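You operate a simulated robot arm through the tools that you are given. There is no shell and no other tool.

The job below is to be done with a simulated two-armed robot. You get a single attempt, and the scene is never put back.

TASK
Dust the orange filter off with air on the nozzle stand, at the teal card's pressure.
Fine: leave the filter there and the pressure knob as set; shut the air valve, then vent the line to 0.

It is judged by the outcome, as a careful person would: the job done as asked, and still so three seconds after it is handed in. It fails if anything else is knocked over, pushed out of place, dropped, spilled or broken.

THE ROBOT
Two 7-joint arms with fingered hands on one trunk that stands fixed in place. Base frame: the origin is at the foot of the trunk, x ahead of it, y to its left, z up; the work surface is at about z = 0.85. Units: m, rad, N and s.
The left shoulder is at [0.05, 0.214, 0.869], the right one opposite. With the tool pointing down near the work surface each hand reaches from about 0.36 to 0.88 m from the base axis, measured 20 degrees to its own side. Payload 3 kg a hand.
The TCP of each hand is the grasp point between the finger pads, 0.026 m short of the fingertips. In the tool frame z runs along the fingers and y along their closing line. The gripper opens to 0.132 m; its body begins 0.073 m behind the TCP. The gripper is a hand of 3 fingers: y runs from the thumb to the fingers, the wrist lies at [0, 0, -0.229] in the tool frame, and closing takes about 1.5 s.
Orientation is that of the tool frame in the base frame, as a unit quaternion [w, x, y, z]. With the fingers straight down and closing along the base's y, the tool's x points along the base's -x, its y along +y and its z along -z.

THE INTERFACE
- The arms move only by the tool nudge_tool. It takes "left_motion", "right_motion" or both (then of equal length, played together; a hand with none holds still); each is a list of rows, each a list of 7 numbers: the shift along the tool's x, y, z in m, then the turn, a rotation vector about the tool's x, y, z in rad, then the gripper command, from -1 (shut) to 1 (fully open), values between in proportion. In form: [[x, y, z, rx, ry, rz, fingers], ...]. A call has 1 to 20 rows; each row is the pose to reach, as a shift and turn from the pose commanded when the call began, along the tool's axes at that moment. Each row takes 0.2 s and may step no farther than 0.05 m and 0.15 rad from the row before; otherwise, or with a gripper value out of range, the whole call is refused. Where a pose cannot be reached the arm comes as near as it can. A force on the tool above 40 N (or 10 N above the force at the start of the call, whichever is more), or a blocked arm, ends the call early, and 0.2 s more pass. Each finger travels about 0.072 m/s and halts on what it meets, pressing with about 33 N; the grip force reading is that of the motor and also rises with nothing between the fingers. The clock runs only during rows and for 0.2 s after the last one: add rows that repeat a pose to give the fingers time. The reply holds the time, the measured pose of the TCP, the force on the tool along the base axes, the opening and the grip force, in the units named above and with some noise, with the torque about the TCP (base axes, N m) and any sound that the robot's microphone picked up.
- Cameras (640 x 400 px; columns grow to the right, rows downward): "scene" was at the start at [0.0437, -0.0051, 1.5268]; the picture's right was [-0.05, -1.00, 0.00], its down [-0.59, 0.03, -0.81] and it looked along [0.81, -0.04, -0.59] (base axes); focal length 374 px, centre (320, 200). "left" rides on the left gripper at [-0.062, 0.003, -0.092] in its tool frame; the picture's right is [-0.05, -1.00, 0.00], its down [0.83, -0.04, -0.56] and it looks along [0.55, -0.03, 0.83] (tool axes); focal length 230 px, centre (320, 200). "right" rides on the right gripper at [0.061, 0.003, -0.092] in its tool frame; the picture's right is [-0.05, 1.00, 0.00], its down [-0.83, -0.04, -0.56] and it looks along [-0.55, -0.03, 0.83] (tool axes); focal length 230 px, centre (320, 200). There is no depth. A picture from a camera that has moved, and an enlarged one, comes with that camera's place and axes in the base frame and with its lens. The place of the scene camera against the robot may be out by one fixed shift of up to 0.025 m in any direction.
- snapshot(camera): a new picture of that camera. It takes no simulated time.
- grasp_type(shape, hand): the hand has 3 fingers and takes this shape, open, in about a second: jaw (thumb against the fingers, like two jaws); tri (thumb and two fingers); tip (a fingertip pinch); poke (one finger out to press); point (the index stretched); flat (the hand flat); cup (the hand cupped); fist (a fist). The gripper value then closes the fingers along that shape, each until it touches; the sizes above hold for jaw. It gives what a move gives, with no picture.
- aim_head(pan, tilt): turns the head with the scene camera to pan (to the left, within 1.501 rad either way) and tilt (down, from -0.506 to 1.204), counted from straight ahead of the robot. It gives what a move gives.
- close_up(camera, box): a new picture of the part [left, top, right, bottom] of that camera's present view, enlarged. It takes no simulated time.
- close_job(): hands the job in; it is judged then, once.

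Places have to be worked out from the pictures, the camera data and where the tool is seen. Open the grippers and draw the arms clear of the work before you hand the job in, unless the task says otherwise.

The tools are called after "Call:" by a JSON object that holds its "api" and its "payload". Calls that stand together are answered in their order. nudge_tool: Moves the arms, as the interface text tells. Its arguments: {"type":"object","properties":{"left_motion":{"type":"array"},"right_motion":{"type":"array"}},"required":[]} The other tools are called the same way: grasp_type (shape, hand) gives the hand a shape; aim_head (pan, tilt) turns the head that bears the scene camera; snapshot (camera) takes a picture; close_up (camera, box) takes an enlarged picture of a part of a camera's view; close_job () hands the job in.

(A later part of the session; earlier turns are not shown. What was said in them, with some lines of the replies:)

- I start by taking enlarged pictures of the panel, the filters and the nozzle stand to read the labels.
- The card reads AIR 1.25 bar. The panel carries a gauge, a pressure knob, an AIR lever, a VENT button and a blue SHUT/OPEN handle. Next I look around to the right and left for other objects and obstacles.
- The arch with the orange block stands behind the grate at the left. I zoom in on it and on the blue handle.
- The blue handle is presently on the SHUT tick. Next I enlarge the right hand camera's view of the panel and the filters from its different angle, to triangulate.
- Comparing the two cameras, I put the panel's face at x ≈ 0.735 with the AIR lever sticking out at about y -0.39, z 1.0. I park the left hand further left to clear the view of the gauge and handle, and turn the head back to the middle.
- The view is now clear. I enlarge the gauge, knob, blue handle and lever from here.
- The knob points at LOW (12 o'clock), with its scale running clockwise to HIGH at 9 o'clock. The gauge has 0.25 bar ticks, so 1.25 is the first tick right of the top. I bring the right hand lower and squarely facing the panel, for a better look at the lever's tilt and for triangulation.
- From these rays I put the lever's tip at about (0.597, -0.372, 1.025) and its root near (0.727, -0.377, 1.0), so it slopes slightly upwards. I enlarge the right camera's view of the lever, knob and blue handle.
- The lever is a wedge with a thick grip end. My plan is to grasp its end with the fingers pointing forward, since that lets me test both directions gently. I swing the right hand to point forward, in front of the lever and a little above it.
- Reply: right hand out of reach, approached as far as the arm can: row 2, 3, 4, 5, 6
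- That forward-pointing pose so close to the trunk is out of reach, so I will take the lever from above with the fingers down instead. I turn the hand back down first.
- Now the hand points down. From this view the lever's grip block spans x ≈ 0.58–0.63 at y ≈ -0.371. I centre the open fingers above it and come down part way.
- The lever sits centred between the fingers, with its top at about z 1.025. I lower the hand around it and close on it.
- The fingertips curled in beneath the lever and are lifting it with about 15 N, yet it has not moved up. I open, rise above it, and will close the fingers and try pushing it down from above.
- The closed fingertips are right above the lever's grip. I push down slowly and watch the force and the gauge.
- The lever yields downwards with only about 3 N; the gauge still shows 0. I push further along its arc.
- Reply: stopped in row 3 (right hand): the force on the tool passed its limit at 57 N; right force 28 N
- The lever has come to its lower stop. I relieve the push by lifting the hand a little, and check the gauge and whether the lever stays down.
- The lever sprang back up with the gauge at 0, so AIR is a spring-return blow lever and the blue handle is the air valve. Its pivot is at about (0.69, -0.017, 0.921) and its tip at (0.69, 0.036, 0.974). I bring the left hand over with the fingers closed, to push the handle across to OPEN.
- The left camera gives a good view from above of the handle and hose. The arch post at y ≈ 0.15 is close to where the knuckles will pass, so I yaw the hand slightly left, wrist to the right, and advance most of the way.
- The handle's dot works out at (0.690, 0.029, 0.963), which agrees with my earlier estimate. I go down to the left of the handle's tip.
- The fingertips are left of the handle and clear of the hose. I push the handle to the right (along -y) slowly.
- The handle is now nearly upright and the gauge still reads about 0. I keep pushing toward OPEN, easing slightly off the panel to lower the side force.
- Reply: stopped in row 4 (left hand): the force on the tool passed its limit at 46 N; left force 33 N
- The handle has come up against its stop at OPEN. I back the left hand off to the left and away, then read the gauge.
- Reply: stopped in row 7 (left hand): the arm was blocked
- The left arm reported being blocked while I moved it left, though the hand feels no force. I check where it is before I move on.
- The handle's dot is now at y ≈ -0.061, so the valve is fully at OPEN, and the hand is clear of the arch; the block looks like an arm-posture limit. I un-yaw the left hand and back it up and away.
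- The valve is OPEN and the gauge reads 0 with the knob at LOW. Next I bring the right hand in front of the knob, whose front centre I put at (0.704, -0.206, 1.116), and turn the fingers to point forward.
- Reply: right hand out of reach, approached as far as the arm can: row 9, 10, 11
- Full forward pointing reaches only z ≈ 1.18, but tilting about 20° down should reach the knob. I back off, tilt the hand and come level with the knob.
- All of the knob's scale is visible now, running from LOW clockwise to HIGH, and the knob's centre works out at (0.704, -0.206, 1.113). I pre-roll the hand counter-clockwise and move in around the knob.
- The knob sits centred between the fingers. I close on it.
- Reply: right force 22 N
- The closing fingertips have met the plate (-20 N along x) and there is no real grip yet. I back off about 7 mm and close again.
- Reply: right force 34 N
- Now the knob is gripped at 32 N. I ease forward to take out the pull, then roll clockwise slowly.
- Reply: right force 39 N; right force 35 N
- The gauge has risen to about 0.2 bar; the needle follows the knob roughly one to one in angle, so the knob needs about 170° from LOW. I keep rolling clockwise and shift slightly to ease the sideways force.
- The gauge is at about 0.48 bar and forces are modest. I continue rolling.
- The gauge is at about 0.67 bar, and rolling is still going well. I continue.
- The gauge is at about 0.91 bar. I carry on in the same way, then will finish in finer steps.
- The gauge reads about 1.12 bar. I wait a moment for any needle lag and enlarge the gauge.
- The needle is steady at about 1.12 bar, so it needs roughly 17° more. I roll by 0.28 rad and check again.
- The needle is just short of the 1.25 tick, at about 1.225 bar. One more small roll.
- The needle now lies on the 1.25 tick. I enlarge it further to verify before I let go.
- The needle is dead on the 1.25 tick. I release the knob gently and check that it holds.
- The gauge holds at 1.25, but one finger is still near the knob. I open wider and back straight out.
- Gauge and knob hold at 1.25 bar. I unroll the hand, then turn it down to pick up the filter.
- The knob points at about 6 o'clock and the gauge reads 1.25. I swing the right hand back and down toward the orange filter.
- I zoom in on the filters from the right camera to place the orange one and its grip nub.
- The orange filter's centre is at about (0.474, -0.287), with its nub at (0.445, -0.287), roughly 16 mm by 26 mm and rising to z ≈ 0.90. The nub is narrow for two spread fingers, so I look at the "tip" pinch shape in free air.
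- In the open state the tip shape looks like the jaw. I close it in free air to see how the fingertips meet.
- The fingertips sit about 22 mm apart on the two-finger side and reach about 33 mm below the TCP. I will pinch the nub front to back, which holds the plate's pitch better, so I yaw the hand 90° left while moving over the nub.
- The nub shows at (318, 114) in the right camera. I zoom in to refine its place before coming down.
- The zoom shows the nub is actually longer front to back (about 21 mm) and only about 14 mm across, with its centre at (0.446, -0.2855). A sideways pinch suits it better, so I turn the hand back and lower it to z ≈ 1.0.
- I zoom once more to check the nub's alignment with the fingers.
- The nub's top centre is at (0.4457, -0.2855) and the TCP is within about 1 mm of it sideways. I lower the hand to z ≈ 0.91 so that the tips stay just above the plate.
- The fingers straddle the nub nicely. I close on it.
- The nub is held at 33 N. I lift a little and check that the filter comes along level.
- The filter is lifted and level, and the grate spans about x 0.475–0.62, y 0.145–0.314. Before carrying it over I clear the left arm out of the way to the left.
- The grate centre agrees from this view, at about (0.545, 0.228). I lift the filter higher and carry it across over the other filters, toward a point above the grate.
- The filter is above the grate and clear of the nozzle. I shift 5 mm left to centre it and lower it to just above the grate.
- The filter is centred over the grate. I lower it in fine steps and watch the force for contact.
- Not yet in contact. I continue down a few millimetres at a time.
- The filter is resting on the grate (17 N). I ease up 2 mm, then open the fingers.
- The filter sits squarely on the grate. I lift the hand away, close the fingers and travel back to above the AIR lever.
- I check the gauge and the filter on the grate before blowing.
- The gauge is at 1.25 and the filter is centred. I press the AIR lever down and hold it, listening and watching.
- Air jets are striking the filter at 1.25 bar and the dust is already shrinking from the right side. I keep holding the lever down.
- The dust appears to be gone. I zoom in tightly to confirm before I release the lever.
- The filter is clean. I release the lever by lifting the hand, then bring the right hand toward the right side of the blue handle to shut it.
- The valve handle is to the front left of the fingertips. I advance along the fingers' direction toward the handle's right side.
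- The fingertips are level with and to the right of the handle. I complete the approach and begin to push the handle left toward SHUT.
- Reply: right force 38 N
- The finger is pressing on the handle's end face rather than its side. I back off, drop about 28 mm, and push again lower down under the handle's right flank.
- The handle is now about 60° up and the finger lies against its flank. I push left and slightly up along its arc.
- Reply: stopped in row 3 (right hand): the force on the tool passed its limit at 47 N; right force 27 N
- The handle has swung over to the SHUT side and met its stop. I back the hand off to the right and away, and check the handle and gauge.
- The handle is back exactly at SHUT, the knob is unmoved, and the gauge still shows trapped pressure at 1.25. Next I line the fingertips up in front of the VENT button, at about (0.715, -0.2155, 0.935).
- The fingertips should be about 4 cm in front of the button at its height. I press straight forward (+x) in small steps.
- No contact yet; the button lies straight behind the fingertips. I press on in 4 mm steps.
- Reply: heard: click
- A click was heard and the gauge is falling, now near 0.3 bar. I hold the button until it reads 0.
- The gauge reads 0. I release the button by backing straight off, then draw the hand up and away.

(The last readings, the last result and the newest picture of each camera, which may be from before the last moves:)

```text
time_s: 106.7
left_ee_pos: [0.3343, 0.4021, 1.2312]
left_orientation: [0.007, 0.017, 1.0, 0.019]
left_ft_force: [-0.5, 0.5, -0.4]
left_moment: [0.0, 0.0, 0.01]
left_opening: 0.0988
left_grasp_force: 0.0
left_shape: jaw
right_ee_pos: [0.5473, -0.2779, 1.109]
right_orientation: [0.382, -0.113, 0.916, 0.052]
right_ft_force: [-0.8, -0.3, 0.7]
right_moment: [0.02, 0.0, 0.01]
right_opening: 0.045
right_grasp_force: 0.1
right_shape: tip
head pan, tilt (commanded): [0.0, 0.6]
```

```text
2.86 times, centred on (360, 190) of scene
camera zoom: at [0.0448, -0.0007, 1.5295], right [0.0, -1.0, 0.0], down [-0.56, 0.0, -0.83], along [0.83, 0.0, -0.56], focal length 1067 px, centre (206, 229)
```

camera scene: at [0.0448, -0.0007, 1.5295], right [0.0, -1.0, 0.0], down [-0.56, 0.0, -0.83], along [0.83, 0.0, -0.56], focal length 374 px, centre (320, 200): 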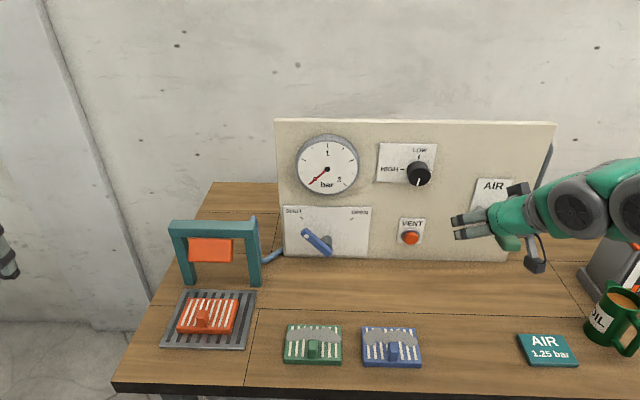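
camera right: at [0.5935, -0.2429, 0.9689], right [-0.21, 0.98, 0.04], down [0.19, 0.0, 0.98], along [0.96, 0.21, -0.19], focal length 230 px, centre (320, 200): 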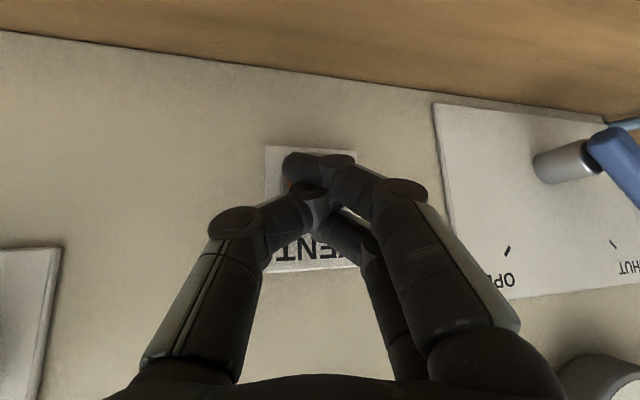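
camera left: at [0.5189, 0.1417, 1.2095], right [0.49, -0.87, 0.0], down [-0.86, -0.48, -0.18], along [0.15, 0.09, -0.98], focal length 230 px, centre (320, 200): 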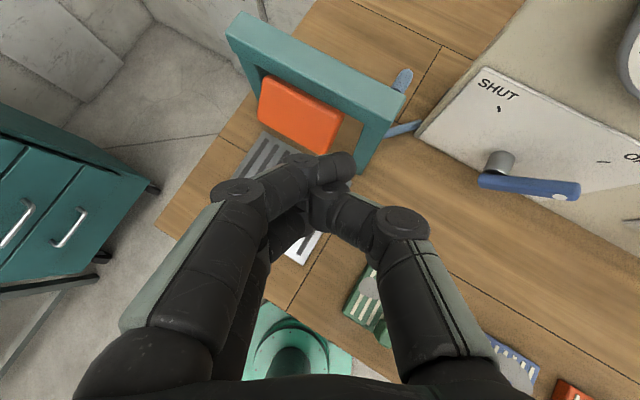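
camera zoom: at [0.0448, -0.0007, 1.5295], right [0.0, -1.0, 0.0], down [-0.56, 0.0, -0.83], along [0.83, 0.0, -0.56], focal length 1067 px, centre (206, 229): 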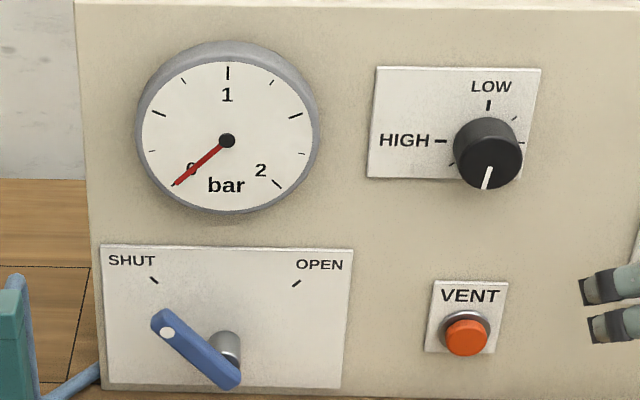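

The gauge stays at 0, the valve is shut, the button is released, the knob is as set, and the filter is clean on the grate. I draw the right arm up and back with the gripper open, then do a final check.

Call:
{"api": "nudge_tool", "payload": {"right_motion": [[-0.003, 0.004, -0.026, 0, 0, 0, 0], [-0.006, 0.008, -0.052, 0, 0.13, 0, 0.5], [-0.009, 0.012, -0.078, 0, 0.26, 0, 1], [-0.012, 0.017, -0.104, 0, 0.39, 0, 1], [-0.015, 0.021, -0.13, 0, 0.52, 0, 1], [-0.017, 0.025, -0.153, 0, 0.65, 0, 1], [-0.017, 0.025, -0.153, 0, 0.78, 0, 1], [-0.017, 0.025, -0.153, 0, 0.78, 0, 1]], "left_motion": [[0, 0, 0, 0, 0, 0, 1], [0, 0, 0, 0, 0, 0, 1], [0, 0, 0, 0, 0, 0, 1], [0, 0, 0, 0, 0, 0, 1], [0, 0, 0, 0, 0, 0, 1], [0, 0, 0, 0, 0, 0, 1], [0, 0, 0, 0, 0, 0, 1], [0, 0, 0, 0, 0, 0, 1]]}}

Call:
{"api": "snapshot", "payload": {"camera": "scene"}}

Call:
{"api": "snapshot", "payload": {"camera": "right"}}

Call:
{"api": "close_up", "payload": {"camera": "scene", "box": [140, 120, 440, 360]}}

```text
time_s: 108.5
left_ee_pos: [0.335, 0.4005, 1.2324]
left_orientation: [0.007, 0.017, 1.0, 0.019]
left_ft_force: [0.5, -0.2, -0.6]
left_moment: [-0.01, -0.01, 0.0]
left_opening: 0.1318
left_grasp_force: 0.1
left_shape: jaw
right_ee_pos: [0.4466, -0.2792, 1.2289]
right_orientation: [0.005, -0.123, 0.992, 0.004]
right_ft_force: [-0.6, -1.0, 0.5]
right_moment: [0.01, -0.03, -0.01]
right_opening: 0.1323
right_grasp_force: 0.0
right_shape: tip
head pan, tilt (commanded): [0.0, 0.6]
```

```text
taken
camera scene: at [0.0448, -0.0007, 1.5295], right [0.0, -1.0, 0.0], down [-0.56, 0.0, -0.83], along [0.83, 0.0, -0.56], focal length 374 px, centre (320, 200)
```

scene: 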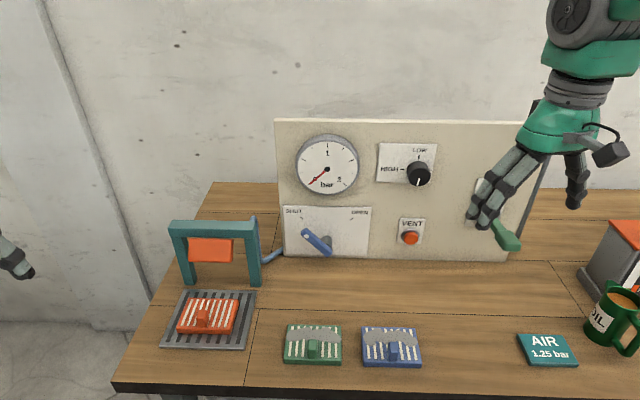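

```text
taken
camera right: at [0.3848, -0.2921, 1.3205], right [-0.19, 0.98, 0.01], down [0.81, 0.16, 0.56], along [0.55, 0.12, -0.83], focal length 230 px, centre (320, 200)
```

right: 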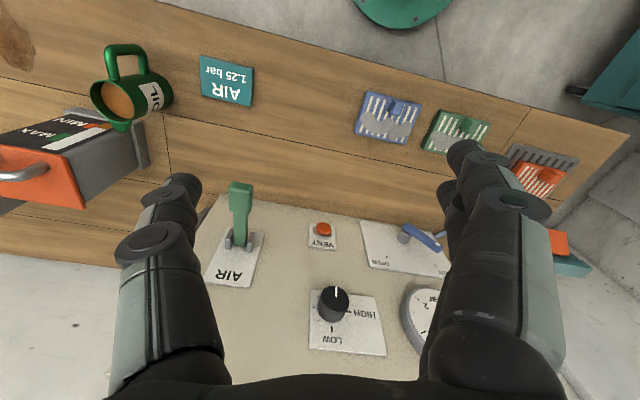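

```text
1.67 times, centred on (290, 240) of scene
camera zoom: at [0.0448, -0.0007, 1.5295], right [0.0, -1.0, 0.0], down [-0.56, 0.0, -0.83], along [0.83, 0.0, -0.56], focal length 623 px, centre (370, 133)
```

zoom: 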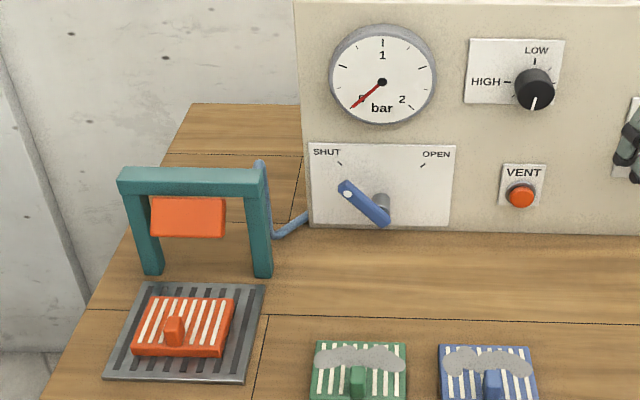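

Everything checks out:
- The orange filter is clean and sits on the nozzle stand.
- The knob is still where I set it for 1.25 bar.
- The blue valve is at SHUT and the gauge is at 0.
- The lever and VENT button are released, nothing else has moved, and both arms are clear with the grippers open.

I hand the job in.

Call:
{"api": "close_job", "payload": {}}

```text
The job is handed in.
```

The orange filter is dusted clean and still sits on the nozzle stand. The air was at 1.25 bar, as on the teal card. I handed the job in; no verdict came back.

- **Pressure:** with the air valve open, I set the knob until the gauge needle sat on the 1.25 tick. It held there while the air blew, and the knob is still as set.
- **Shutting down:** I moved the blue valve handle back to SHUT. Then I held the VENT button until the gauge read 0, and it stayed at 0 after I let go.
- **Surroundings:** the AIR lever springs back by itself and is up again. In the last pictures nothing else had moved or tipped over. Both arms are clear with the grippers open.
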